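You operate a simulated robot arm through the tools that you are given. There is no shell and no other tool. Be economical: measure what you need, move in short steps, check, and stop when the job is done.

You are at the controls of a simulated two-armed robot. One attempt, no reset.

Task
Take the grey bundle and put it on the clear patch behind the deep crate. Put the white carton marked "springs" from the top of the brown bench on top of the brown shims carton and the white carton that says "rivets" on the grey cover. Turn the size knob to 35. Put the ends carton on top of the yellow reel. Put the brass block on the top of the brown bench away on the top of the black table. Put the green terminal on the top of the grey bench away on the top of the black table. Lift the back red cover open. The order is free. Set down upright: white carton, ends carton, green terminal.

It is judged by the outcome, as a careful person would: the job done as asked, and still so three seconds after it is handed in. It fails if anything else is knocked over, pushed out of place, dropped, spilled or broken. Lids that push on must go on centred and level and be pressed home; caps that screw on are set level and turned clockwise until they are tight.

Robot
Two 7-joint arms with three-finger grippers on one trunk, on a base that drives. Base frame: it is fixed to the floor where the robot stands at the start and does not move with it; the origin is under the middle of the robot, x ahead of it, y to its left, z up; the surface under the hand at the start is at about z = 500. Units: mm, degrees, N and s.
The left shoulder is at the start at [30, 124, 958], the right one opposite. With the tool pointing down near the work surface each hand reaches from about 100 to 720 mm from the robot's upright axis, wherever it stands, measured 20 degrees to its own side. Places, roughly: back red cover [-2300, 700, 900]; brass block (7x4x3 cm) [-900, 2800, 800]; clear patch behind the deep crate [1300, -1000, 500]; ends carton [-750, 2750, 750]; green terminal (3x6x5 cm) [-8600, 6200, 900]; grey bundle (20x4x4 cm) [500, -100, 500]; grey cover [0, 2750, 750]; shims carton [-500, 2750, 750]; size knob [-200, 3100, 800]; top of the black table [-3700, 3700, 800]; white carton [-250, 2750, 750]; yellow reel (10x10x6 cm) [-1000, 2600, 800]. Payload 2.2 kg a hand.
Tool frame (each hand has its own): the origin (TCP) lies between the finger pads and is the grasp point; the fingertips stand 28 mm ahead of it; z points along the fingers, y is the line along which they close. Largest opening 102 mm; the body of the gripper starts 71 mm behind the TCP.
Orientation is that of the tool frame in the base frame, as a unit quaternion [x, y, z, w]. With the fingers straight down and closing along the base's y, the tool's x points along the base's -x, its y along +y and its z along -z.

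Tools
- The arms move only by the tool step_arm. It takes "left_plan", "right_plan" or both (then of equal length, played together; a hand with none holds still); each is a list of rows, each an object of numbers (a shift or turn left out is 0, a gripper value left out holds the last): "x", "y", "z": the shift along the tool's x, y, z in units of 300 mm (1.0 is 300 mm); "rx", "ry", "rz": the turn, a rotation vector about the tool's x, y, z in units of 120 degrees (1.0 is 120 degrees); "hand": the closure, from 0 (fully open) to 1 (shut). In form: [{"x": .., "y": .., "z": .., "rx": .., "ry": .., "rz": .., "hand": ..}, ...]. A call has 1 to 8 rows; each row is the pose to reach, as a shift and turn from the pose commanded when the call began, along the tool's axes at that moment. A call with a number of a shift or a turn outside -1 to 1 is refused whole. A row lasts 0.2 s, in which the tool goes at most 50 mm and 8.6 degrees; a call with a longer step from one row to the next is refused whole, and so is a gripper value outside its range. A pose out of reach is approached as far as the arm can. The call stops where the force on the tool passes 40 N (or 10 N more than at its start, if that is more) or the arm is blocked; 0.2 s more then pass. Each finger halts on what it meets, pressing with about 43 N; the grip force reading is that of the motor and also rises with nothing between the fingers. The clock runs only during rows and for 0.2 s after the last one: add rows that repeat a pose to give the fingers time. It gives the time, the measured TCP pose, the force on the tool (base axes), the opening and the grip force at its end, in the units of the frame above (readings bear some noise), with the torque about the TCP (base axes, N m) and any sound that the robot's microphone picked up.
- Cameras (640 x 400 px; columns grow to the right, rows downward): "scene" is now at [37.5, -9.2, 1660.8]; the picture's right is [-0.13, -0.99, 0.00], its down [-0.85, 0.12, -0.51] and it looks along [0.51, -0.07, -0.86] (base axes); focal length 278 px, centre (320, 200). "left" rides on the left gripper at [72, 38, -86] in its tool frame; the picture's right is [-0.46, 0.89, 0.00], its down [-0.60, -0.32, -0.73] and it looks along [-0.65, -0.34, 0.68] (tool axes); focal length 256 px, centre (320, 200). "right" rides on the right gripper at [69, 44, -86] in its tool frame; the picture's right is [-0.53, 0.85, 0.00], its down [-0.58, -0.36, -0.73] and it looks along [-0.62, -0.39, 0.68] (tool axes); focal length 256 px, centre (320, 200). There is no depth. A picture from a camera that has moved, and an enlarged one, comes with that camera's place and axes in the base frame and with its lens.
- get_image(camera): a new picture of that camera. The clock stands still meanwhile.
- lift_body(by): slides the trunk up (or, below 0, down) by that many mm; the arms and the scene camera ride with it, the base frame stays. It gives what a move gives, with no picture.
- roll_base(legs): drives the robot by 1 to 6 legs, each [ahead, left, turn to the left] in mm, mm and degrees, along the robot's own axes; the way and the turn of a leg run together, so that a leg with both is an arc; at most 1500 mm and 180 degrees a leg. The arms and the cameras ride along, it lands a little off, and it stops where it bumps. It gives what a move gives.
- pan_tilt(pan, tilt): turns the head with the scene camera to pan (to the left, within 143 degrees either way) and tilt (down, from -29 to 69), counted from straight ahead of the robot. It gives what a move gives.
- close_up(camera, box): a new picture of the part [left, top, right, bottom] of that camera's present view, enlarged. The clock stands still meanwhile.
- sign_off(): hands the job in; it is judged then, once.

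Work in short steps. Places have to be worked out from the pictures, the camera data and where the tool is seen: move nearer, look again, correct. Check each grasp and each placing, and mend what went wrong. You have 207 turns and 190 pictures in all, those below and enlarged ones among them. Open the grippers and draw the arms clear of the work before you hand the job in, unless the task says otherwise.

The tools are called after "Request:" as a command line: name --argument value ..., lists and objects as JSON in quotes. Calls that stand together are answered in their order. step_arm: Moves the arms, as the interface text tells. Its arguments: {"type":"object","properties":{"left_plan":{"type":"array","items":{"type":"object","properties":{"x":{"type":"number"},"y":{"type":"number"},"z":{"type":"number"},"rx":{"type":"number"},"ry":{"type":"number"},"rz":{"type":"number"},"hand":{"type":"number"}}}},"right_plan":{"type":"array","items":{"type":"object","properties":{"x":{"type":"number"},"y":{"type":"number"},"z":{"type":"number"},"rx":{"type":"number"},"ry":{"type":"number"},"rz":{"type":"number"},"hand":{"type":"number"}}}}},"required":[]} The other tools are called the same way: lift_body (by) slides the trunk up or down; roll_base (legs) drives the base; pan_tilt (pan, tilt) turns the head that bears the scene camera; get_image (camera) takes a picture; close_up (camera, box) takes an enlarged picture of a part of a camera's view; sign_off () hands the job in.

At the start:

```text
time: 0.0
left_tool_pos: [646.4, 174.4, 708.3]
left_orientation: [0.0, 1.0, 0.001, -0.001]
left_wrist_force: [0.2, 0.5, -0.7]
left_wrist_torque: [-0.01, 0.0, -0.01]
left_opening: 102.2
left_gripper_force: 0.0
right_tool_pos: [402.0, -287.0, 748.1]
right_orientation: [0.001, 1.0, 0.001, 0.0]
right_wrist_force: [-0.4, -0.3, 0.1]
right_wrist_torque: [-0.02, 0.0, -0.02]
right_opening: 102.0
right_gripper_force: 0.0
trunk travel left (down, up): [-200.0, 340.0]
robot x, y, heading: [4.2, -3.3, 0.2]
head pan, tilt: [-7.7, 59.2]
```

scene: 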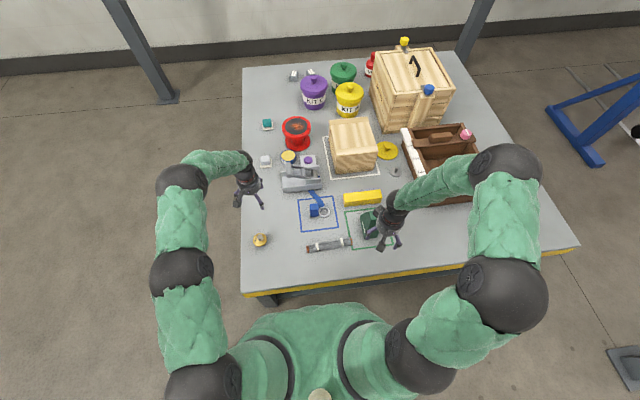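
right: 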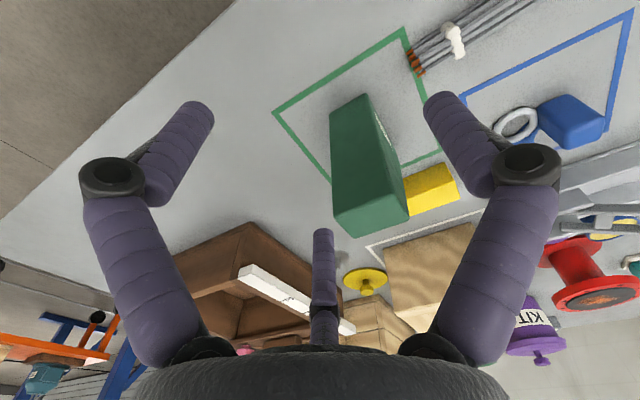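
left: 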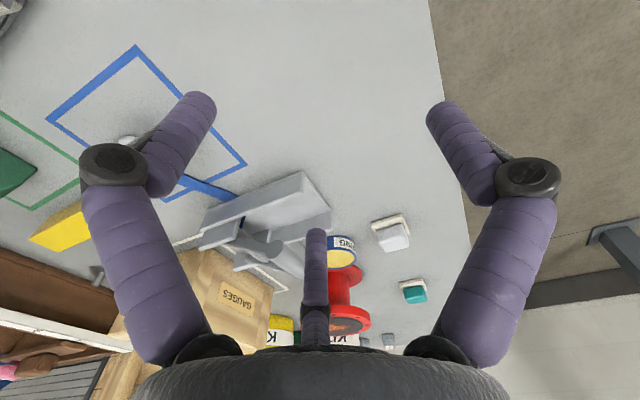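

The first picture shows the grey bundle near the near edge of the table. I take enlarged views of the table to find the bundle and the patch behind the crate.

Request:
close_up --camera "scene" --box '[240, 160, 420, 280]'

Request:
close_up --camera "scene" --box '[330, 30, 600, 200]'

```text
3.33 times, centred on (330, 220) of scene
camera zoom: at [37.5, -9.2, 1660.8], right [-0.13, -0.99, 0.0], down [-0.85, 0.12, -0.51], along [0.51, -0.07, -0.86], focal length 925 px, centre (287, 133)
```

zoom: 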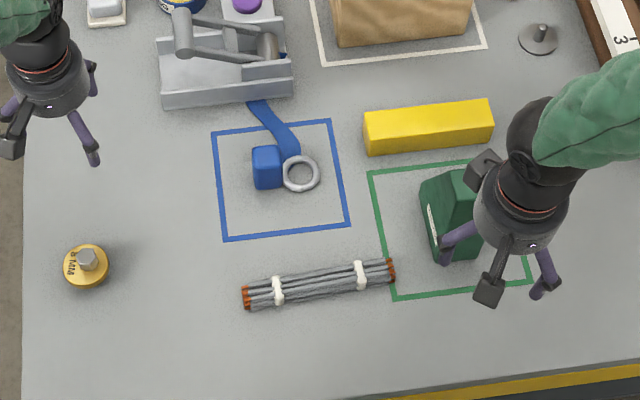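

```text
2.35 times, centred on (465, 115) of scene
camera zoom: at [37.5, -9.2, 1660.8], right [-0.13, -0.99, 0.0], down [-0.85, 0.12, -0.51], along [0.51, -0.07, -0.86], focal length 653 px, centre (-21, 400)
```

zoom: 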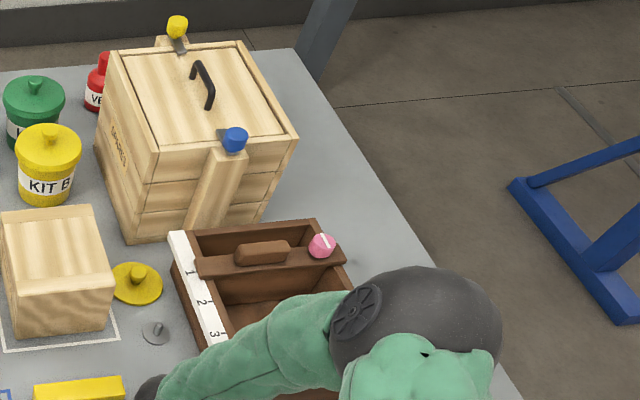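

The bundle's centre is about (484, -114, 515), lying along y with about 3° of yaw. I move the right hand above it while turning it toward closing along x.

Request:
step_arm --right_plan '[{"x": -0.034, "y": 0.072, "z": 0.04, "rz": 0.07}, {"x": -0.068, "y": 0.144, "z": 0.08, "rz": 0.14}, {"x": -0.102, "y": 0.216, "z": 0.12, "rz": 0.21}, {"x": -0.136, "y": 0.288, "z": 0.16, "rz": 0.28}, {"x": -0.17, "y": 0.36, "z": 0.2, "rz": 0.35}, {"x": -0.205, "y": 0.432, "z": 0.24, "rz": 0.42}, {"x": -0.24, "y": 0.505, "z": 0.28, "rz": 0.49}, {"x": -0.273, "y": 0.577, "z": 0.327, "rz": 0.56}]'

```text
time: 1.8
left_tool_pos: [647.7, 174.7, 708.0]
left_orientation: [-0.001, 1.0, 0.0, 0.0]
left_wrist_force: [0.5, 0.3, 0.0]
left_wrist_torque: [0.02, -0.02, 0.01]
left_opening: 102.2
left_gripper_force: 0.1
right_tool_pos: [483.5, -113.5, 650.3]
right_orientation: [0.555, 0.832, 0.0, 0.0]
right_wrist_force: [0.0, -0.5, -0.7]
right_wrist_torque: [-0.02, 0.03, -0.03]
right_opening: 102.2
right_gripper_force: 0.1
trunk travel left (down, up): [-200.0, 340.0]
robot x, y, heading: [-2.2, 0.6, 0.3]
head pan, tilt: [-7.7, 59.2]
```

The move worked; I finish the turn (19.5° left), then look with the wrist camera before going down.

Request:
step_arm --right_plan '[{"rz": 0.06}, {"rz": 0.115}, {"rz": 0.163}, {"z": 0.1, "rz": 0.163}]'

Request:
get_image --camera "right"

Request:
get_image --camera "scene"

```text
time: 2.8
left_tool_pos: [647.8, 175.3, 706.3]
left_orientation: [-0.001, 1.0, 0.0, 0.0]
left_wrist_force: [0.1, -0.3, -0.3]
left_wrist_torque: [0.0, 0.01, -0.04]
left_opening: 101.8
left_gripper_force: 0.1
right_tool_pos: [484.6, -114.1, 621.2]
right_orientation: [0.688, 0.726, 0.002, -0.001]
right_wrist_force: [0.2, -0.9, -0.1]
right_wrist_torque: [-0.01, 0.01, -0.01]
right_opening: 102.1
right_gripper_force: 0.0
trunk travel left (down, up): [-200.0, 340.0]
robot x, y, heading: [-1.5, -2.6, 0.0]
head pan, tilt: [-7.7, 59.2]
```

```text
184 pictures are left
camera right: at [525.6, -42.3, 707.9], right [0.87, -0.49, 0.0], down [-0.33, -0.6, 0.73], along [-0.36, -0.64, -0.68], focal length 256 px, centre (320, 200)
```

right: 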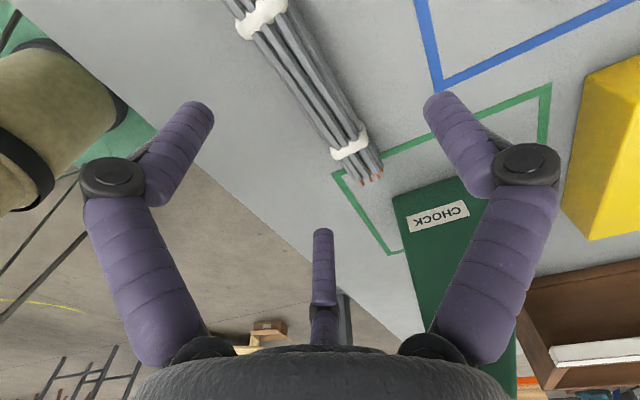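

```text
183 pictures are left
camera scene: at [38.3, -9.2, 1660.8], right [-0.13, -0.99, 0.0], down [-0.85, 0.12, -0.51], along [0.51, -0.07, -0.86], focal length 278 px, centre (320, 200)
```

scene: 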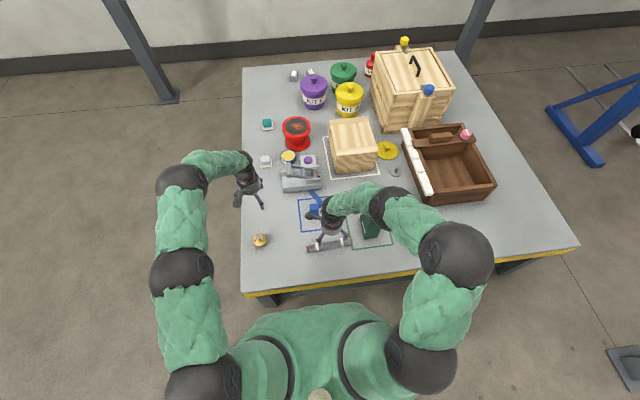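

The bundle reads as centred about x 477 from the wrist camera, so I shift 6 mm back, descend to TCP z 534 (tips at 506) and close.

Request:
step_arm --right_plan '[{"y": -0.02, "z": 0.1}, {"y": -0.02, "z": 0.2}, {"y": -0.02, "z": 0.29}, {"y": -0.02, "z": 0.29, "hand": 1}, {"y": -0.02, "z": 0.29, "hand": 1}, {"y": -0.02, "z": 0.29, "hand": 1}, {"y": -0.02, "z": 0.29, "hand": 1}]'

```text
time: 4.4
left_tool_pos: [647.5, 173.3, 707.8]
left_orientation: [0.0, 1.0, 0.0, 0.0]
left_wrist_force: [-0.2, 0.1, -0.4]
left_wrist_torque: [0.02, -0.01, 0.0]
left_opening: 102.0
left_gripper_force: 0.1
right_tool_pos: [478.8, -114.2, 534.6]
right_orientation: [0.686, 0.727, 0.0, -0.001]
right_wrist_force: [0.9, 0.0, 0.3]
right_wrist_torque: [-0.12, -0.03, 0.07]
right_opening: 48.5
right_gripper_force: 43.0
trunk travel left (down, up): [-200.0, 340.0]
robot x, y, heading: [-0.5, -1.5, 0.1]
head pan, tilt: [-7.7, 59.2]
```

The grip stopped at 48 mm with 43 N. I lift and check.

Request:
step_arm --right_plan '[{"z": -0.1}, {"z": -0.25}, {"z": -0.4}, {"z": -0.5}, {"z": -0.5}]'

Request:
get_image --camera "right"

```text
time: 5.6
left_tool_pos: [647.6, 174.3, 707.3]
left_orientation: [0.0, 1.0, 0.0, 0.0]
left_wrist_force: [1.1, 0.0, 0.0]
left_wrist_torque: [-0.04, -0.01, 0.0]
left_opening: 102.0
left_gripper_force: 0.2
right_tool_pos: [477.8, -114.7, 684.3]
right_orientation: [0.687, 0.727, 0.0, -0.002]
right_wrist_force: [0.3, 0.3, -1.3]
right_wrist_torque: [-0.01, 0.02, 0.0]
right_opening: 48.4
right_gripper_force: 42.8
trunk travel left (down, up): [-200.0, 340.0]
robot x, y, heading: [-0.8, -4.7, 0.1]
head pan, tilt: [-7.7, 59.2]
```

```text
182 pictures are left
camera right: at [518.3, -42.9, 771.4], right [0.87, -0.49, 0.0], down [-0.33, -0.6, 0.73], along [-0.36, -0.64, -0.68], focal length 256 px, centre (320, 200)
```

right: 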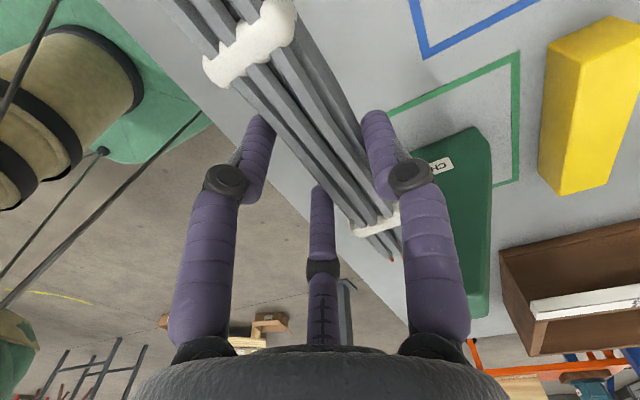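

The bundle is held. Before driving to the table's right side I look at the surroundings there.

Request:
pan_tilt --pan -60 --tilt 35

Request:
get_image --camera "scene"

Request:
pan_tilt --pan 60 --tilt 25

Request:
get_image --camera "scene"

Request:
pan_tilt --pan 140 --tilt 20

Request:
get_image --camera "scene"

```text
time: 6.8
left_tool_pos: [648.6, 174.6, 708.1]
left_orientation: [0.0, 1.0, 0.0, 0.0]
left_wrist_force: [0.3, -0.6, -0.1]
left_wrist_torque: [-0.04, -0.03, 0.0]
left_opening: 102.3
left_gripper_force: 0.2
right_tool_pos: [477.9, -114.4, 683.8]
right_orientation: [0.686, 0.727, 0.0, 0.0]
right_wrist_force: [-0.4, 0.0, -1.8]
right_wrist_torque: [-0.02, 0.02, -0.02]
right_opening: 48.3
right_gripper_force: 42.9
trunk travel left (down, up): [-200.0, 340.0]
robot x, y, heading: [0.7, -3.1, -0.0]
head pan, tilt: [-60.0, 35.0]
```

```text
181 pictures are left
camera scene: at [14.8, -76.2, 1694.2], right [-0.87, -0.5, 0.0], down [-0.29, 0.5, -0.82], along [0.41, -0.71, -0.57], focal length 278 px, centre (320, 200)
```

scene: 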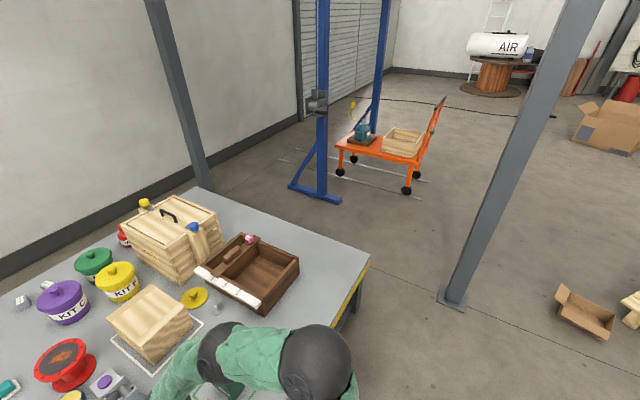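

```text
time: 8.8
left_tool_pos: [647.6, 174.3, 707.4]
left_orientation: [0.0, 1.0, 0.0, 0.001]
left_wrist_force: [-0.3, -0.4, 0.3]
left_wrist_torque: [0.01, 0.01, -0.03]
left_opening: 102.2
left_gripper_force: 0.1
right_tool_pos: [478.6, -114.7, 685.2]
right_orientation: [0.687, 0.727, 0.001, -0.001]
right_wrist_force: [0.5, 0.1, -1.6]
right_wrist_torque: [-0.03, -0.03, 0.02]
right_opening: 48.3
right_gripper_force: 42.8
trunk travel left (down, up): [-200.0, 340.0]
robot x, y, heading: [-3.4, 3.0, 0.0]
head pan, tilt: [60.0, 25.0]
```

```text
180 pictures are left
camera scene: at [16.9, 79.7, 1710.0], right [0.87, -0.5, 0.0], down [-0.21, -0.37, -0.91], along [0.45, 0.78, -0.42], focal length 278 px, centre (320, 200)
```

scene: 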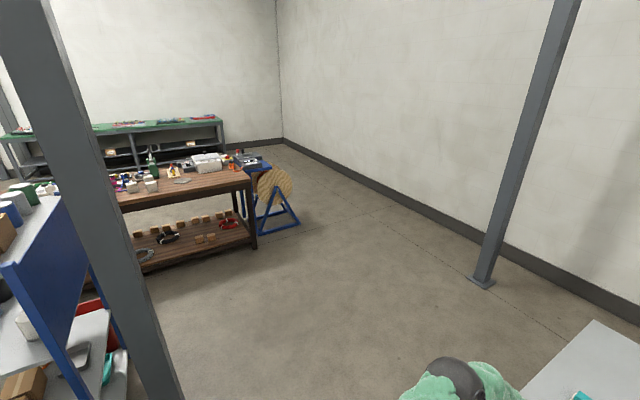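

```text
time: 10.3
left_tool_pos: [646.9, 174.8, 708.4]
left_orientation: [0.0, 1.0, 0.0, 0.0]
left_wrist_force: [-1.0, 0.6, 0.0]
left_wrist_torque: [0.01, 0.0, -0.02]
left_opening: 102.0
left_gripper_force: 0.0
right_tool_pos: [478.4, -114.2, 684.2]
right_orientation: [0.687, 0.727, 0.0, 0.0]
right_wrist_force: [0.2, -0.2, -1.5]
right_wrist_torque: [0.02, 0.04, -0.02]
right_opening: 48.3
right_gripper_force: 43.0
trunk travel left (down, up): [-200.0, 340.0]
robot x, y, heading: [-0.8, 1.0, -0.2]
head pan, tilt: [140.0, 20.0]
```

```text
179 pictures are left
camera scene: at [-100.6, 59.9, 1718.1], right [0.64, 0.77, 0.0], down [0.26, -0.22, -0.94], along [-0.72, 0.6, -0.34], focal length 278 px, centre (320, 200)
```

scene: 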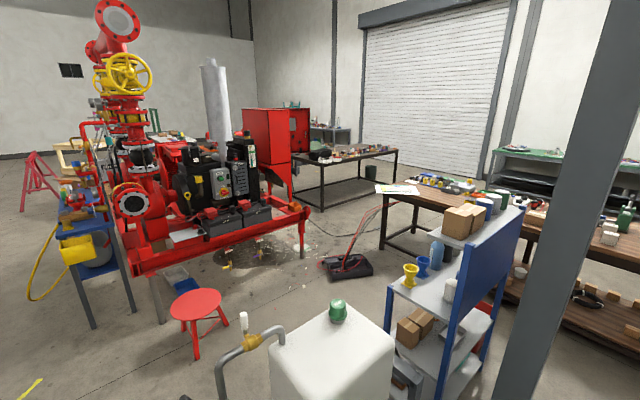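

The room is large; a steel column stands near the table's right-front corner. I look right and down to measure the gaps there.

Request:
pan_tilt --pan -80 --tilt 45

Request:
get_image --camera "scene"

```text
time: 13.5
left_tool_pos: [646.6, 174.1, 707.9]
left_orientation: [0.0, 1.0, 0.001, 0.0]
left_wrist_force: [0.7, 0.5, 0.2]
left_wrist_torque: [0.01, 0.0, 0.0]
left_opening: 102.0
left_gripper_force: 0.1
right_tool_pos: [477.3, -114.2, 685.0]
right_orientation: [0.687, 0.727, 0.001, 0.0]
right_wrist_force: [-0.6, -0.4, -2.0]
right_wrist_torque: [0.0, 0.02, 0.05]
right_opening: 48.1
right_gripper_force: 43.1
trunk travel left (down, up): [-200.0, 340.0]
robot x, y, heading: [-0.5, -2.3, -0.1]
head pan, tilt: [-80.0, 45.0]
```

```text
178 pictures are left
camera scene: at [-15.1, -80.1, 1679.4], right [-0.98, -0.17, 0.0], down [-0.12, 0.7, -0.71], along [0.12, -0.7, -0.71], focal length 278 px, centre (320, 200)
```

scene: 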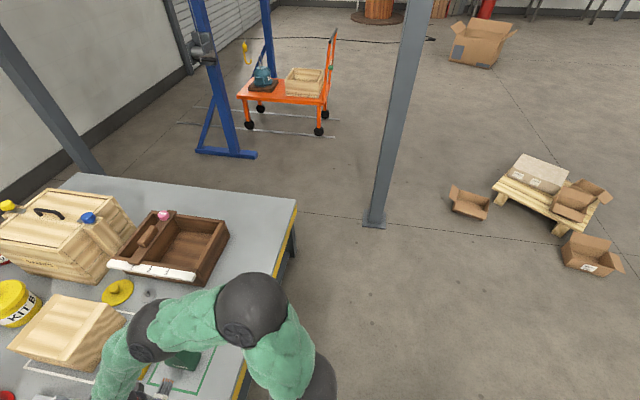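

The gap between the table's corner and the column is about 530 mm, so I need the robot's own width. I look straight down at its side and back.

Request:
pan_tilt --pan -135 --tilt 69

Request:
get_image --camera "scene"

Request:
pan_tilt --pan -90 --tilt 69

Request:
get_image --camera "scene"

```text
time: 14.7
left_tool_pos: [648.8, 174.4, 708.2]
left_orientation: [0.0, 1.0, 0.0, 0.0]
left_wrist_force: [0.0, -0.1, -0.3]
left_wrist_torque: [0.0, 0.01, 0.01]
left_opening: 102.0
left_gripper_force: 0.0
right_tool_pos: [477.7, -114.1, 683.4]
right_orientation: [0.687, 0.727, 0.001, 0.0]
right_wrist_force: [0.0, -0.3, -1.7]
right_wrist_torque: [-0.03, 0.0, -0.02]
right_opening: 48.6
right_gripper_force: 42.7
trunk travel left (down, up): [-200.0, 340.0]
robot x, y, heading: [2.6, -2.4, 0.1]
head pan, tilt: [-135.0, 68.8]
```

```text
177 pictures are left
camera scene: at [-68.8, -39.6, 1650.6], right [-0.71, 0.71, 0.0], down [0.66, 0.66, -0.36], along [-0.26, -0.26, -0.93], focal length 278 px, centre (320, 200)
```

scene: 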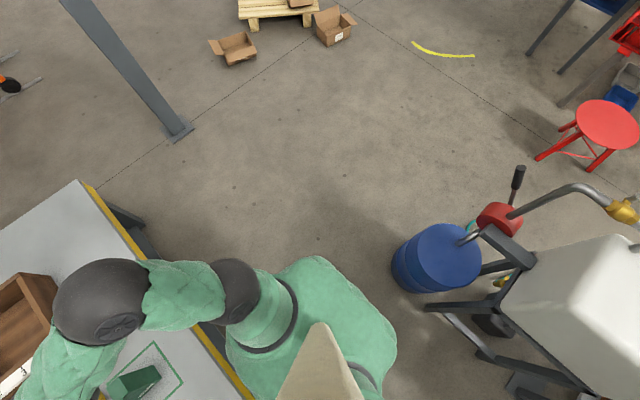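

```text
time: 15.9
left_tool_pos: [647.8, 172.8, 708.0]
left_orientation: [0.001, 1.0, 0.0, 0.0]
left_wrist_force: [-0.8, -0.5, -1.1]
left_wrist_torque: [0.0, 0.01, 0.02]
left_opening: 102.0
left_gripper_force: 0.0
right_tool_pos: [477.0, -114.9, 683.9]
right_orientation: [0.686, 0.728, 0.0, -0.001]
right_wrist_force: [-0.5, -0.2, -1.7]
right_wrist_torque: [-0.03, 0.02, 0.01]
right_opening: 48.1
right_gripper_force: 43.1
trunk travel left (down, up): [-200.0, 340.0]
robot x, y, heading: [0.5, -0.7, 0.1]
head pan, tilt: [-90.0, 68.8]
```

```text
176 pictures are left
camera scene: at [-29.3, -55.9, 1650.6], right [-1.0, 0.0, 0.0], down [0.0, 0.93, -0.36], along [0.0, -0.36, -0.93], focal length 278 px, centre (320, 200)
```

scene: 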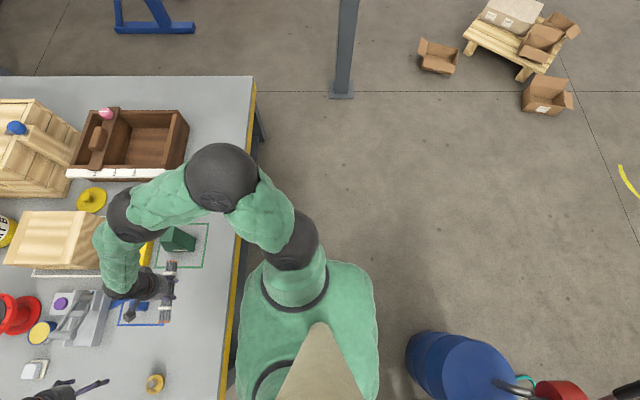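

The route matters, so I want to see how wide my base is: I turn the right hand's camera back toward the robot.

Request:
step_arm --right_plan '[{"z": -0.05, "rz": 0.07}, {"z": -0.1, "rz": 0.14}, {"z": -0.15, "rz": 0.21}, {"z": -0.2, "rz": 0.28}, {"z": -0.25, "rz": 0.35}, {"z": -0.3, "rz": 0.42}]'

Request:
get_image --camera "right"

```text
time: 17.3
left_tool_pos: [647.7, 174.2, 708.6]
left_orientation: [0.0, 1.0, -0.001, 0.0]
left_wrist_force: [-0.5, -0.8, 0.0]
left_wrist_torque: [0.01, -0.03, 0.0]
left_opening: 102.0
left_gripper_force: 0.1
right_tool_pos: [477.1, -114.2, 773.9]
right_orientation: [0.932, 0.363, 0.0, 0.0]
right_wrist_force: [-0.2, 0.0, -1.6]
right_wrist_torque: [0.02, 0.02, 0.01]
right_opening: 48.3
right_gripper_force: 43.4
trunk travel left (down, up): [-200.0, 340.0]
robot x, y, heading: [1.0, 2.3, 0.1]
head pan, tilt: [-90.0, 68.8]
```

```text
175 pictures are left
camera right: at [558.4, -99.3, 860.9], right [0.18, -0.98, 0.0], down [-0.67, -0.12, 0.73], along [-0.72, -0.13, -0.68], focal length 256 px, centre (320, 200)
```

right: 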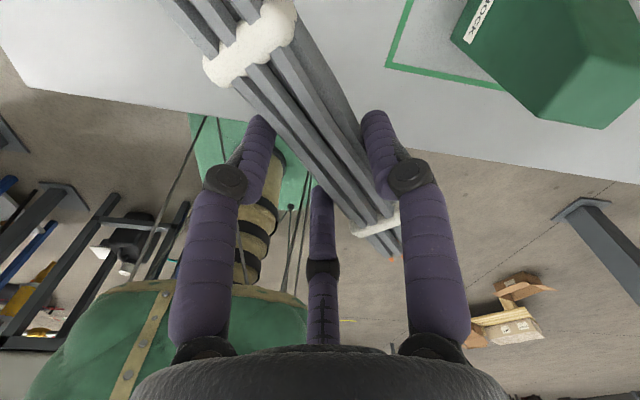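

The base is only about 400 mm wide, but the elbows stick out further, so I take the roomy way round behind the boxes. First I tuck the left hand, then drive right and back.

Request:
step_arm --left_plan '[{"x": 0.12, "z": -0.1}, {"x": 0.24, "z": -0.2}, {"x": 0.36, "z": -0.3}, {"x": 0.5, "z": -0.3}, {"x": 0.6, "z": -0.3}]'

Request:
roll_base --legs '[[0, -900, 0], [-1200, 0, 0], [-1200, 0, 0]]'

Request:
pan_tilt --pan -75 --tilt 35

Request:
get_image --camera "scene"

```text
time: 18.5
left_tool_pos: [467.6, 176.1, 799.2]
left_orientation: [0.0, 1.0, 0.0, 0.001]
left_wrist_force: [-0.4, 0.4, 0.0]
left_wrist_torque: [0.02, -0.05, -0.02]
left_opening: 102.1
left_gripper_force: 0.0
right_tool_pos: [476.9, -114.1, 774.4]
right_orientation: [0.931, 0.365, -0.001, 0.0]
right_wrist_force: [-0.7, 0.1, -1.4]
right_wrist_torque: [-0.02, -0.02, -0.02]
right_opening: 48.6
right_gripper_force: 42.8
trunk travel left (down, up): [-200.0, 340.0]
robot x, y, heading: [-0.7, -0.2, -0.1]
head pan, tilt: [-90.0, 68.8]
```

```text
time: 34.5
left_tool_pos: [-1917.5, -721.5, 798.0]
left_orientation: [-0.002, 1.0, 0.0, 0.0]
left_wrist_force: [-0.1, -0.9, 0.2]
left_wrist_torque: [0.01, -0.02, 0.01]
left_opening: 102.0
left_gripper_force: 0.1
right_tool_pos: [-1906.6, -1011.3, 775.4]
right_orientation: [0.931, 0.366, 0.001, 0.0]
right_wrist_force: [-0.1, 0.5, -0.8]
right_wrist_torque: [0.01, 0.02, 0.04]
right_opening: 48.6
right_gripper_force: 42.7
trunk travel left (down, up): [-200.0, 340.0]
robot x, y, heading: [-2383.9, -899.1, 0.1]
head pan, tilt: [-90.0, 68.8]
```

```text
time: 35.5
left_tool_pos: [-1917.4, -722.3, 798.5]
left_orientation: [-0.001, 1.0, 0.0, 0.0]
left_wrist_force: [0.8, 0.3, -1.2]
left_wrist_torque: [0.03, -0.02, 0.03]
left_opening: 102.2
left_gripper_force: 0.0
right_tool_pos: [-1907.6, -1011.7, 773.1]
right_orientation: [0.931, 0.366, 0.0, -0.001]
right_wrist_force: [0.2, 1.0, -2.2]
right_wrist_torque: [0.03, 0.04, 0.0]
right_opening: 48.4
right_gripper_force: 43.3
trunk travel left (down, up): [-200.0, 340.0]
robot x, y, heading: [-2383.1, -899.2, 0.2]
head pan, tilt: [-75.0, 35.0]
```

```text
174 pictures are left
camera scene: at [-2390.2, -983.0, 1694.2], right [-0.97, -0.26, 0.0], down [-0.15, 0.55, -0.82], along [0.21, -0.79, -0.57], focal length 278 px, centre (320, 200)
```

scene: 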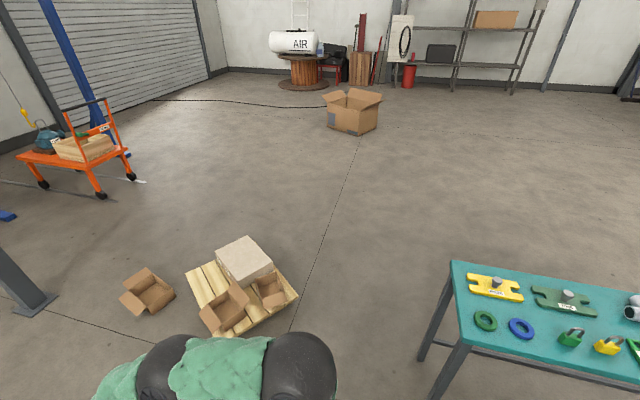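

A teal bench stands on the right with its edge at x about -2765, so the lane is centred near x -2320. I drive through it, then ahead along y about -2750.

Request:
roll_base --legs '[[60, -1300, 0], [0, -550, 0], [1400, 0, 0], [650, 0, 0]]'

Request:
pan_tilt --pan 20 --tilt 35

Request:
get_image --camera "scene"

```text
time: 54.6
left_tool_pos: [204.9, -2533.4, 798.1]
left_orientation: [-0.007, 1.0, 0.0, 0.001]
left_wrist_force: [0.4, -0.7, -0.4]
left_wrist_torque: [-0.03, 0.02, 0.01]
left_opening: 101.9
left_gripper_force: 0.1
right_tool_pos: [217.9, -2822.6, 773.7]
right_orientation: [0.928, 0.371, -0.001, -0.002]
right_wrist_force: [0.2, -0.4, -2.3]
right_wrist_torque: [0.01, 0.0, 0.01]
right_opening: 48.3
right_gripper_force: 43.7
trunk travel left (down, up): [-200.0, 340.0]
robot x, y, heading: [-261.8, -2713.6, 0.8]
head pan, tilt: [-75.0, 35.0]
```

```text
time: 56.3
left_tool_pos: [203.9, -2533.0, 798.1]
left_orientation: [-0.007, 1.0, 0.0, 0.0]
left_wrist_force: [-0.1, 0.9, 0.2]
left_wrist_torque: [-0.01, 0.0, 0.01]
left_opening: 101.9
left_gripper_force: 0.0
right_tool_pos: [217.7, -2821.2, 775.1]
right_orientation: [0.928, 0.372, 0.0, -0.001]
right_wrist_force: [1.1, -0.2, -1.6]
right_wrist_torque: [0.02, 0.0, -0.01]
right_opening: 48.3
right_gripper_force: 43.3
trunk travel left (down, up): [-200.0, 340.0]
robot x, y, heading: [-260.3, -2717.1, 1.0]
head pan, tilt: [20.0, 35.0]
```

```text
173 pictures are left
camera scene: at [-207.6, -2683.7, 1694.2], right [0.35, -0.94, 0.0], down [-0.54, -0.2, -0.82], along [0.77, 0.29, -0.57], focal length 278 px, centre (320, 200)
```

scene: 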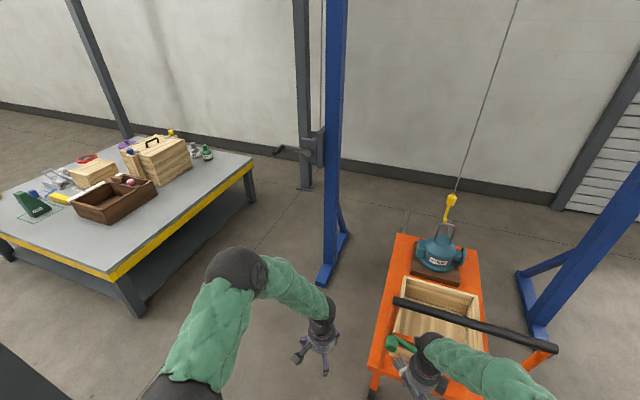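

The hand is close to the orange cart's handle, so I go left first, then diagonally to the table's right side and turn to face it.

Request:
roll_base --legs '[[0, 350, -1], [600, 395, 0], [560, 370, 0], [0, 0, 90]]'

Request:
pan_tilt --pan -25 --tilt 50

Request:
get_image --camera "scene"

```text
time: 63.6
left_tool_pos: [1007.6, -1679.6, 802.0]
left_orientation: [0.011, 1.0, 0.003, 0.001]
left_wrist_force: [0.5, -0.1, -0.2]
left_wrist_torque: [0.05, 0.01, -0.03]
left_opening: 102.2
left_gripper_force: 0.0
right_tool_pos: [974.8, -1975.7, 749.6]
right_orientation: [0.935, 0.353, -0.032, -0.015]
right_wrist_force: [0.4, -0.9, -1.6]
right_wrist_torque: [-0.04, 0.04, -0.01]
right_opening: 48.2
right_gripper_force: 43.2
trunk travel left (down, up): [-200.0, 340.0]
robot x, y, heading: [541.2, -1847.0, -1.0]
head pan, tilt: [20.0, 35.0]
stopped in leg 3: the robot was blocked; the commanded pose is now the measured one
```

```text
time: 64.7
left_tool_pos: [1006.1, -1678.1, 803.6]
left_orientation: [0.008, 1.0, 0.003, 0.004]
left_wrist_force: [-0.5, 0.1, 0.5]
left_wrist_torque: [0.0, 0.02, -0.03]
left_opening: 102.2
left_gripper_force: 0.2
right_tool_pos: [976.3, -1974.7, 755.1]
right_orientation: [0.935, 0.354, -0.028, -0.014]
right_wrist_force: [-0.5, 0.3, -1.2]
right_wrist_torque: [0.01, 0.06, 0.05]
right_opening: 48.1
right_gripper_force: 42.5
trunk travel left (down, up): [-200.0, 340.0]
robot x, y, heading: [540.2, -1844.9, -1.1]
head pan, tilt: [-25.0, 50.0]
```

```text
172 pictures are left
camera scene: at [568.6, -1883.9, 1672.6], right [-0.44, -0.9, -0.01], down [-0.68, 0.34, -0.65], along [0.58, -0.28, -0.76], focal length 278 px, centre (320, 200)
```

scene: 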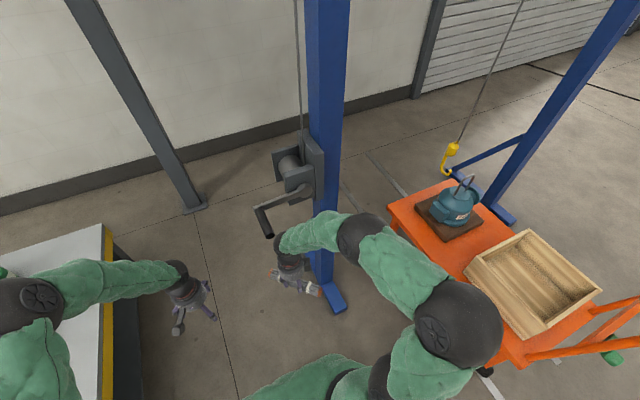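

The base was blocked; my right hand is near the winch crank of the blue frame. I look closer before backing off.

Request:
close_up --camera "scene" --box '[220, 120, 400, 320]'

Request:
get_image --camera "right"

```text
2.00 times, centred on (310, 220) of scene
camera zoom: at [568.6, -1883.9, 1672.6], right [-0.44, -0.9, -0.01], down [-0.68, 0.34, -0.65], along [0.58, -0.28, -0.76], focal length 555 px, centre (340, 160)
```

zoom: 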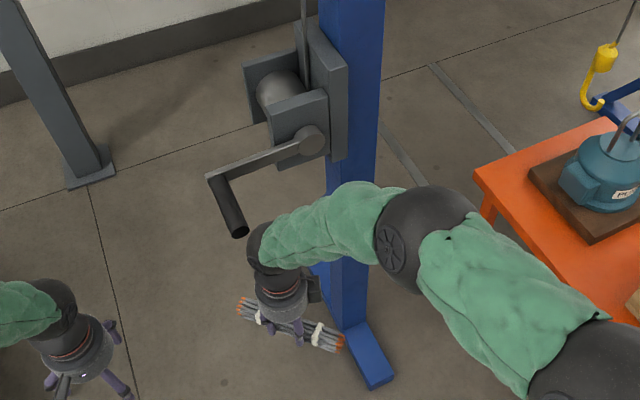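

```text
170 pictures are left
camera right: at [1064.1, -1961.6, 836.0], right [0.16, -0.99, -0.02], down [-0.63, -0.11, 0.77], along [-0.76, -0.11, -0.64], focal length 256 px, centre (320, 200)
```

right: 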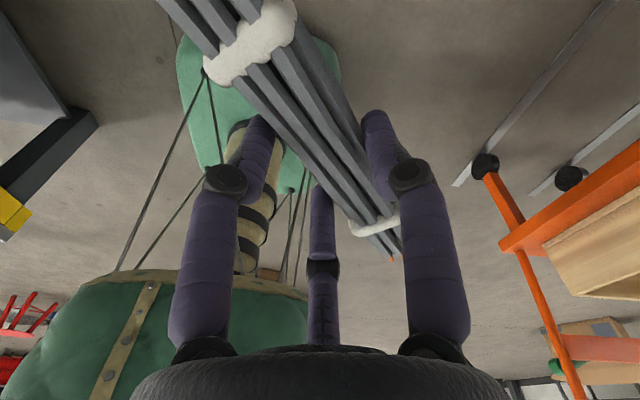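

The right wrist pressed on the crank (hand shifted back 43 mm). I back off 150 mm, then move left well away from the frame.

Request:
roll_base --legs '[[-150, 0, 0], [0, 240, 1]]'

Request:
get_image --camera "scene"

```text
time: 67.5
left_tool_pos: [859.7, -1419.6, 798.9]
left_orientation: [-0.002, 1.0, 0.0, -0.001]
left_wrist_force: [0.2, 0.1, 0.4]
left_wrist_torque: [-0.07, -0.01, 0.03]
left_opening: 101.9
left_gripper_force: 0.1
right_tool_pos: [840.0, -1717.1, 755.4]
right_orientation: [0.931, 0.363, -0.028, -0.011]
right_wrist_force: [-0.2, 0.3, -1.1]
right_wrist_torque: [0.01, -0.02, 0.0]
right_opening: 48.5
right_gripper_force: 43.4
trunk travel left (down, up): [-200.0, 340.0]
robot x, y, heading: [394.2, -1599.2, 0.5]
head pan, tilt: [-25.0, 50.0]
```

```text
169 pictures are left
camera scene: at [432.9, -1628.7, 1672.5], right [-0.42, -0.91, 0.0], down [-0.7, 0.32, -0.64], along [0.58, -0.27, -0.77], focal length 278 px, centre (320, 200)
```

scene: 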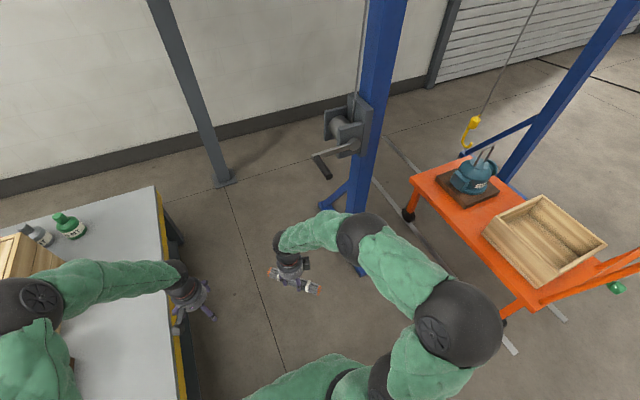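

Clear now; the crank looks unchanged. I turn to face the table here and then strafe right along it.

Request:
roll_base --legs '[[120, 0, 0], [0, 0, 89.5], [30, -420, 0]]'

Request:
pan_tilt --pan -25 --tilt 50

Request:
get_image --camera "scene"

```text
time: 74.7
left_tool_pos: [768.3, -1104.8, 798.8]
left_orientation: [-0.699, 0.715, 0.001, -0.001]
left_wrist_force: [0.0, -0.5, -0.1]
left_wrist_torque: [-0.01, 0.03, 0.02]
left_opening: 102.0
left_gripper_force: 0.1
right_tool_pos: [1064.2, -1131.0, 753.8]
right_orientation: [0.412, 0.911, -0.028, 0.011]
right_wrist_force: [0.4, 0.3, -2.5]
right_wrist_torque: [0.0, 0.03, 0.01]
right_opening: 48.3
right_gripper_force: 42.9
trunk travel left (down, up): [-200.0, 340.0]
robot x, y, heading: [930.2, -1576.4, 88.8]
head pan, tilt: [-25.0, 50.0]
```

```text
time: 75.3
left_tool_pos: [767.6, -1104.4, 799.0]
left_orientation: [-0.7, 0.714, 0.0, 0.0]
left_wrist_force: [-0.5, 0.9, 0.0]
left_wrist_torque: [0.02, 0.01, 0.01]
left_opening: 102.1
left_gripper_force: 0.0
right_tool_pos: [1063.3, -1130.4, 754.2]
right_orientation: [0.412, 0.911, -0.027, 0.012]
right_wrist_force: [0.6, 0.4, -2.0]
right_wrist_torque: [-0.02, 0.0, -0.02]
right_opening: 48.5
right_gripper_force: 42.4
trunk travel left (down, up): [-200.0, 340.0]
robot x, y, heading: [932.4, -1577.1, 89.0]
head pan, tilt: [-25.0, 50.0]
```

```text
168 pictures are left
camera scene: at [967.1, -1536.5, 1672.5], right [0.9, -0.44, 0.0], down [-0.34, -0.69, -0.64], along [0.28, 0.58, -0.77], focal length 278 px, centre (320, 200)
```

scene: 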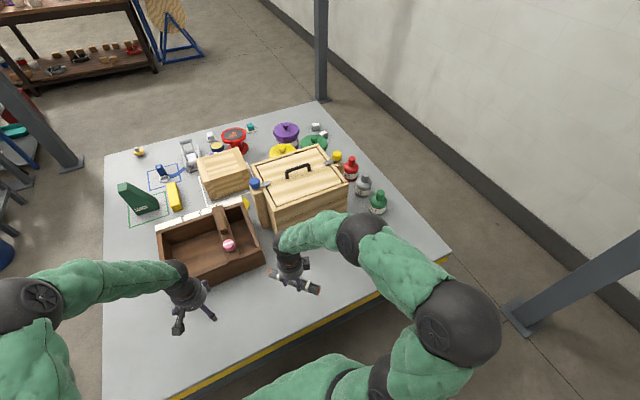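

The strip between the deep crate and this table edge looks clear. I enlarge it to place the target.

Request:
close_up --camera "scene" --box '[200, 120, 460, 300]'

```text
2.22 times, centred on (330, 210) of scene
camera zoom: at [967.1, -1536.5, 1672.5], right [0.9, -0.44, 0.0], down [-0.34, -0.69, -0.64], along [0.28, 0.58, -0.77], focal length 617 px, centre (298, 178)
```

zoom: 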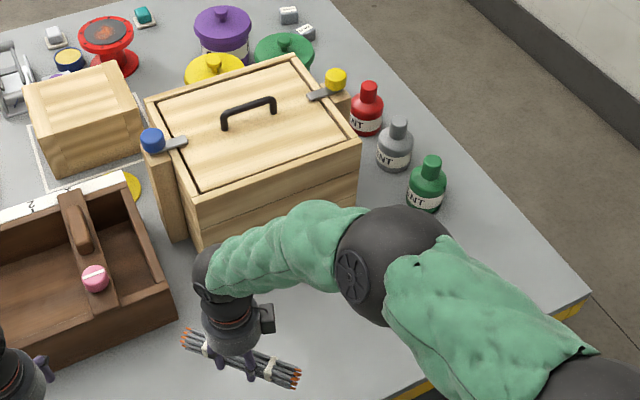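

The patch around (1300, -1000) is bare table with no marks. I strafe right a bit for comfortable reach.

Request:
roll_base --legs '[[20, -230, 1]]'

Request:
step_arm --right_plan '[{"rx": -0.005, "ry": 0.002, "rz": -0.068}, {"rx": -0.01, "ry": 0.004, "rz": -0.136}, {"rx": -0.014, "ry": 0.006, "rz": -0.204}, {"rx": -0.019, "ry": 0.008, "rz": -0.272}, {"rx": -0.023, "ry": 0.01, "rz": -0.34}, {"rx": -0.0266, "ry": 0.0121, "rz": -0.406}]'

Request:
get_image --camera "scene"

```text
time: 77.0
left_tool_pos: [991.9, -1090.7, 798.7]
left_orientation: [-0.706, 0.708, 0.001, -0.001]
left_wrist_force: [1.1, 0.7, 0.0]
left_wrist_torque: [-0.01, 0.0, -0.01]
left_opening: 101.9
left_gripper_force: 0.1
right_tool_pos: [1287.1, -1110.5, 753.4]
right_orientation: [0.404, 0.914, -0.029, 0.011]
right_wrist_force: [0.1, -0.3, -2.1]
right_wrist_torque: [0.01, 0.02, 0.0]
right_opening: 48.2
right_gripper_force: 43.0
trunk travel left (down, up): [-200.0, 340.0]
robot x, y, heading: [1164.9, -1558.5, 90.0]
head pan, tilt: [-25.0, 50.0]
```

```text
time: 78.4
left_tool_pos: [989.9, -1089.3, 798.5]
left_orientation: [-0.706, 0.708, 0.0, 0.001]
left_wrist_force: [-0.6, 0.3, 0.3]
left_wrist_torque: [-0.01, 0.03, 0.03]
left_opening: 102.2
left_gripper_force: 0.1
right_tool_pos: [1285.8, -1112.4, 752.6]
right_orientation: [-0.01, 1.0, -0.001, -0.002]
right_wrist_force: [-0.7, -0.4, -1.6]
right_wrist_torque: [-0.03, -0.02, 0.03]
right_opening: 48.5
right_gripper_force: 43.0
trunk travel left (down, up): [-200.0, 340.0]
robot x, y, heading: [1163.2, -1558.4, 89.8]
head pan, tilt: [-25.0, 50.0]
```

```text
166 pictures are left
camera scene: at [1196.9, -1518.7, 1672.5], right [0.9, -0.43, 0.0], down [-0.33, -0.69, -0.64], along [0.27, 0.58, -0.77], focal length 278 px, centre (320, 200)
```

scene: 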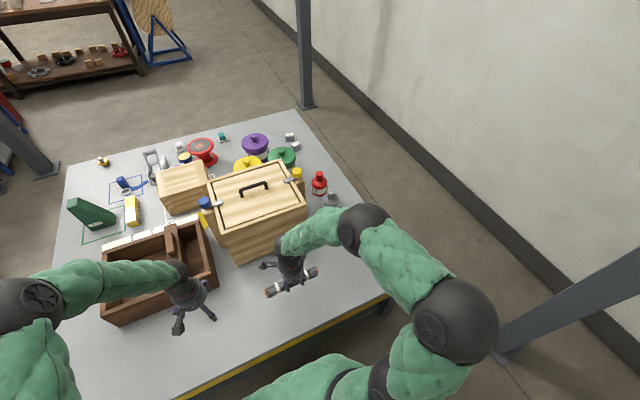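

Orientation is now square. I move to (1300, -1000) and lower to TCP z about 537.

Request:
step_arm --right_plan '[{"x": -0.02, "y": 0.13}, {"x": -0.047, "y": 0.26, "z": 0.05}, {"x": -0.047, "y": 0.373, "z": 0.15}, {"x": -0.047, "y": 0.373, "z": 0.3}, {"x": -0.047, "y": 0.373, "z": 0.45}, {"x": -0.047, "y": 0.373, "z": 0.58}, {"x": -0.047, "y": 0.373, "z": 0.67}, {"x": -0.047, "y": 0.373, "z": 0.715}]'

Request:
get_image --camera "right"

```text
time: 80.2
left_tool_pos: [990.2, -1090.3, 798.7]
left_orientation: [-0.706, 0.708, 0.0, 0.001]
left_wrist_force: [-0.8, -0.1, 0.5]
left_wrist_torque: [-0.02, 0.01, -0.03]
left_opening: 101.5
left_gripper_force: 0.0
right_tool_pos: [1299.5, -998.9, 540.8]
right_orientation: [-0.008, 1.0, -0.001, 0.0]
right_wrist_force: [0.3, 0.3, -1.6]
right_wrist_torque: [-0.01, 0.0, -0.02]
right_opening: 48.3
right_gripper_force: 43.2
trunk travel left (down, up): [-200.0, 340.0]
robot x, y, heading: [1163.7, -1556.8, 89.8]
head pan, tilt: [-25.0, 50.0]
```

```text
165 pictures are left
camera right: at [1229.7, -956.4, 626.3], right [0.52, 0.85, 0.0], down [0.58, -0.35, 0.73], along [0.62, -0.38, -0.68], focal length 256 px, centre (320, 200)
```

right: 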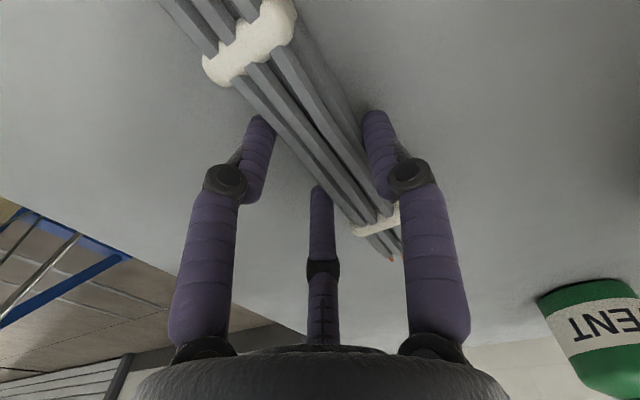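

Almost down; I lower until it touches (up to 7 mm more) and read the force.

Request:
step_arm --right_plan '[{"z": 0.01}, {"z": 0.018}, {"z": 0.022}, {"z": 0.022}]'

```text
time: 81.2
left_tool_pos: [989.8, -1091.3, 798.7]
left_orientation: [-0.706, 0.708, 0.001, 0.001]
left_wrist_force: [0.1, -0.1, -1.0]
left_wrist_torque: [0.02, -0.02, 0.02]
left_opening: 102.0
left_gripper_force: 0.1
right_tool_pos: [1297.6, -1000.1, 534.1]
right_orientation: [-0.009, 1.0, 0.0, -0.001]
right_wrist_force: [-2.3, -5.0, 17.2]
right_wrist_torque: [0.3, 0.5, 0.12]
right_opening: 48.2
right_gripper_force: 43.0
trunk travel left (down, up): [-200.0, 340.0]
robot x, y, heading: [1163.6, -1560.5, 90.0]
head pan, tilt: [-25.0, 50.0]
```

It is on the table. I open the hand and rise.

Request:
step_arm --right_plan '[{"hand": 0.6}, {"hand": 0}, {"hand": 0}, {"hand": 0}, {"z": -0.1, "hand": 0}, {"z": -0.25, "hand": 0}, {"z": -0.4, "hand": 0}, {"z": -0.55, "hand": 0}]'

Request:
step_arm --right_plan '[{"y": -0.14, "z": -0.1}, {"y": -0.28, "z": -0.2}, {"y": -0.4, "z": -0.27}, {"y": -0.53, "z": -0.27}]'

Request:
get_image --camera "scene"

```text
time: 83.0
left_tool_pos: [991.2, -1090.6, 798.9]
left_orientation: [-0.707, 0.708, 0.001, 0.0]
left_wrist_force: [0.6, -0.1, -0.5]
left_wrist_torque: [0.04, -0.01, 0.02]
left_opening: 101.8
left_gripper_force: 0.1
right_tool_pos: [1297.6, -1002.2, 697.6]
right_orientation: [-0.009, 1.0, -0.002, 0.0]
right_wrist_force: [-0.5, -0.6, -0.4]
right_wrist_torque: [0.06, -0.06, -0.01]
right_opening: 102.1
right_gripper_force: 0.0
trunk travel left (down, up): [-200.0, 340.0]
robot x, y, heading: [1163.4, -1559.4, 90.2]
head pan, tilt: [-25.0, 50.0]
```

```text
refused: row 1 steps farther than a row can; nothing moved
```

```text
164 pictures are left
camera scene: at [1196.8, -1519.7, 1672.6], right [0.9, -0.43, 0.0], down [-0.33, -0.69, -0.64], along [0.27, 0.58, -0.77], focal length 278 px, centre (320, 200)
```

scene: 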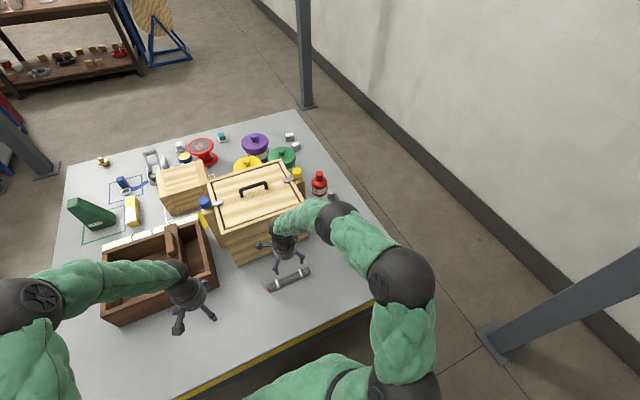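

The bundle lies on the patch. I tuck the right hand back and up in smaller steps, then drive back out the same roomy way.

Request:
step_arm --right_plan '[{"z": -0.1}, {"y": -0.1, "z": -0.2}, {"y": -0.22, "z": -0.27}, {"y": -0.36, "z": -0.27}, {"y": -0.5, "z": -0.27}]'

Request:
roll_base --legs '[[-30, 650, 0], [0, 0, -90], [-180, -520, 0], [-600, -600, 0], [-1100, 0, 0], [-960, 0, 0]]'

```text
time: 84.2
left_tool_pos: [990.3, -1091.2, 799.7]
left_orientation: [-0.705, 0.709, 0.0, 0.0]
left_wrist_force: [0.7, -0.2, 0.2]
left_wrist_torque: [0.02, -0.01, 0.0]
left_opening: 101.8
left_gripper_force: 0.1
right_tool_pos: [1300.5, -1149.9, 779.5]
right_orientation: [-0.008, 1.0, 0.0, 0.0]
right_wrist_force: [-0.2, 0.0, 0.0]
right_wrist_torque: [0.04, 0.01, -0.02]
right_opening: 102.0
right_gripper_force: 0.1
trunk travel left (down, up): [-200.0, 340.0]
robot x, y, heading: [1163.7, -1557.9, 90.0]
head pan, tilt: [-25.0, 50.0]
```

```text
time: 108.3
left_tool_pos: [-1850.9, -2534.0, 798.9]
left_orientation: [0.003, 1.0, 0.0, 0.0]
left_wrist_force: [0.2, 0.9, 0.0]
left_wrist_torque: [0.0, -0.01, 0.01]
left_opening: 102.0
left_gripper_force: 0.1
right_tool_pos: [-1907.4, -2844.5, 778.2]
right_orientation: [0.701, 0.713, 0.001, 0.0]
right_wrist_force: [-0.2, 0.0, 0.2]
right_wrist_torque: [0.02, 0.0, 0.0]
right_opening: 101.9
right_gripper_force: 0.0
trunk travel left (down, up): [-200.0, 340.0]
robot x, y, heading: [-2321.4, -2708.6, 0.0]
head pan, tilt: [-25.0, 50.0]
```

At (-2321, -2709) as planned. I strafe back up the lane and look toward the red machine.

Request:
roll_base --legs '[[0, 1400, 0], [0, 350, 0]]'

Request:
pan_tilt --pan 90 --tilt 30

Request:
get_image --camera "scene"

Request:
pan_tilt --pan 135 --tilt 30

Request:
get_image --camera "scene"

```text
time: 117.2
left_tool_pos: [-1823.3, -803.9, 799.2]
left_orientation: [0.011, 1.0, 0.0, 0.0]
left_wrist_force: [-0.7, -0.6, -0.3]
left_wrist_torque: [0.01, 0.02, 0.0]
left_opening: 101.9
left_gripper_force: 0.0
right_tool_pos: [-1888.4, -1112.0, 778.3]
right_orientation: [0.707, 0.707, -0.001, -0.001]
right_wrist_force: [0.4, -0.8, 0.1]
right_wrist_torque: [-0.03, 0.04, -0.06]
right_opening: 101.8
right_gripper_force: 0.0
trunk travel left (down, up): [-200.0, 340.0]
robot x, y, heading: [-2296.3, -965.5, -1.2]
head pan, tilt: [-25.0, 50.0]
```

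```text
time: 119.1
left_tool_pos: [-1824.1, -803.5, 798.8]
left_orientation: [0.011, 1.0, 0.0, 0.0]
left_wrist_force: [-0.2, -0.4, -0.1]
left_wrist_torque: [0.01, 0.02, -0.03]
left_opening: 102.2
left_gripper_force: 0.1
right_tool_pos: [-1887.5, -1111.5, 778.9]
right_orientation: [0.707, 0.707, 0.0, -0.001]
right_wrist_force: [-0.6, 0.4, -0.6]
right_wrist_torque: [-0.02, -0.04, 0.02]
right_opening: 102.2
right_gripper_force: 0.1
trunk travel left (down, up): [-200.0, 340.0]
robot x, y, heading: [-2292.2, -967.1, -1.6]
head pan, tilt: [90.0, 30.0]
```

```text
163 pictures are left
camera scene: at [-2322.6, -877.3, 1702.0], right [1.0, -0.02, 0.0], down [-0.01, -0.5, -0.87], along [0.02, 0.87, -0.5], focal length 278 px, centre (320, 200)
```

scene: 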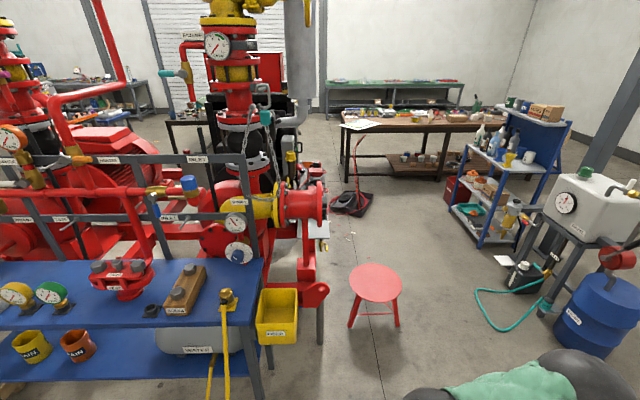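

```text
time: 120.2
left_tool_pos: [-1823.0, -802.3, 798.9]
left_orientation: [0.011, 1.0, 0.0, 0.001]
left_wrist_force: [0.1, 0.1, 0.2]
left_wrist_torque: [0.04, 0.0, -0.02]
left_opening: 101.8
left_gripper_force: 0.0
right_tool_pos: [-1888.3, -1112.6, 779.8]
right_orientation: [0.707, 0.707, 0.0, -0.001]
right_wrist_force: [-0.2, -0.1, 0.6]
right_wrist_torque: [0.01, 0.03, -0.02]
right_opening: 101.8
right_gripper_force: 0.0
trunk travel left (down, up): [-200.0, 340.0]
robot x, y, heading: [-2294.0, -969.0, -1.7]
head pan, tilt: [135.0, 30.0]
```

```text
162 pictures are left
camera scene: at [-2387.1, -902.3, 1702.1], right [0.72, 0.69, 0.0], down [0.35, -0.36, -0.87], along [-0.6, 0.63, -0.5], focal length 278 px, centre (320, 200)
```

scene: 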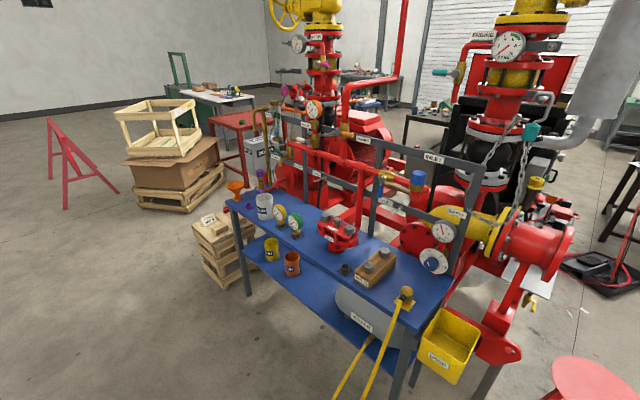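

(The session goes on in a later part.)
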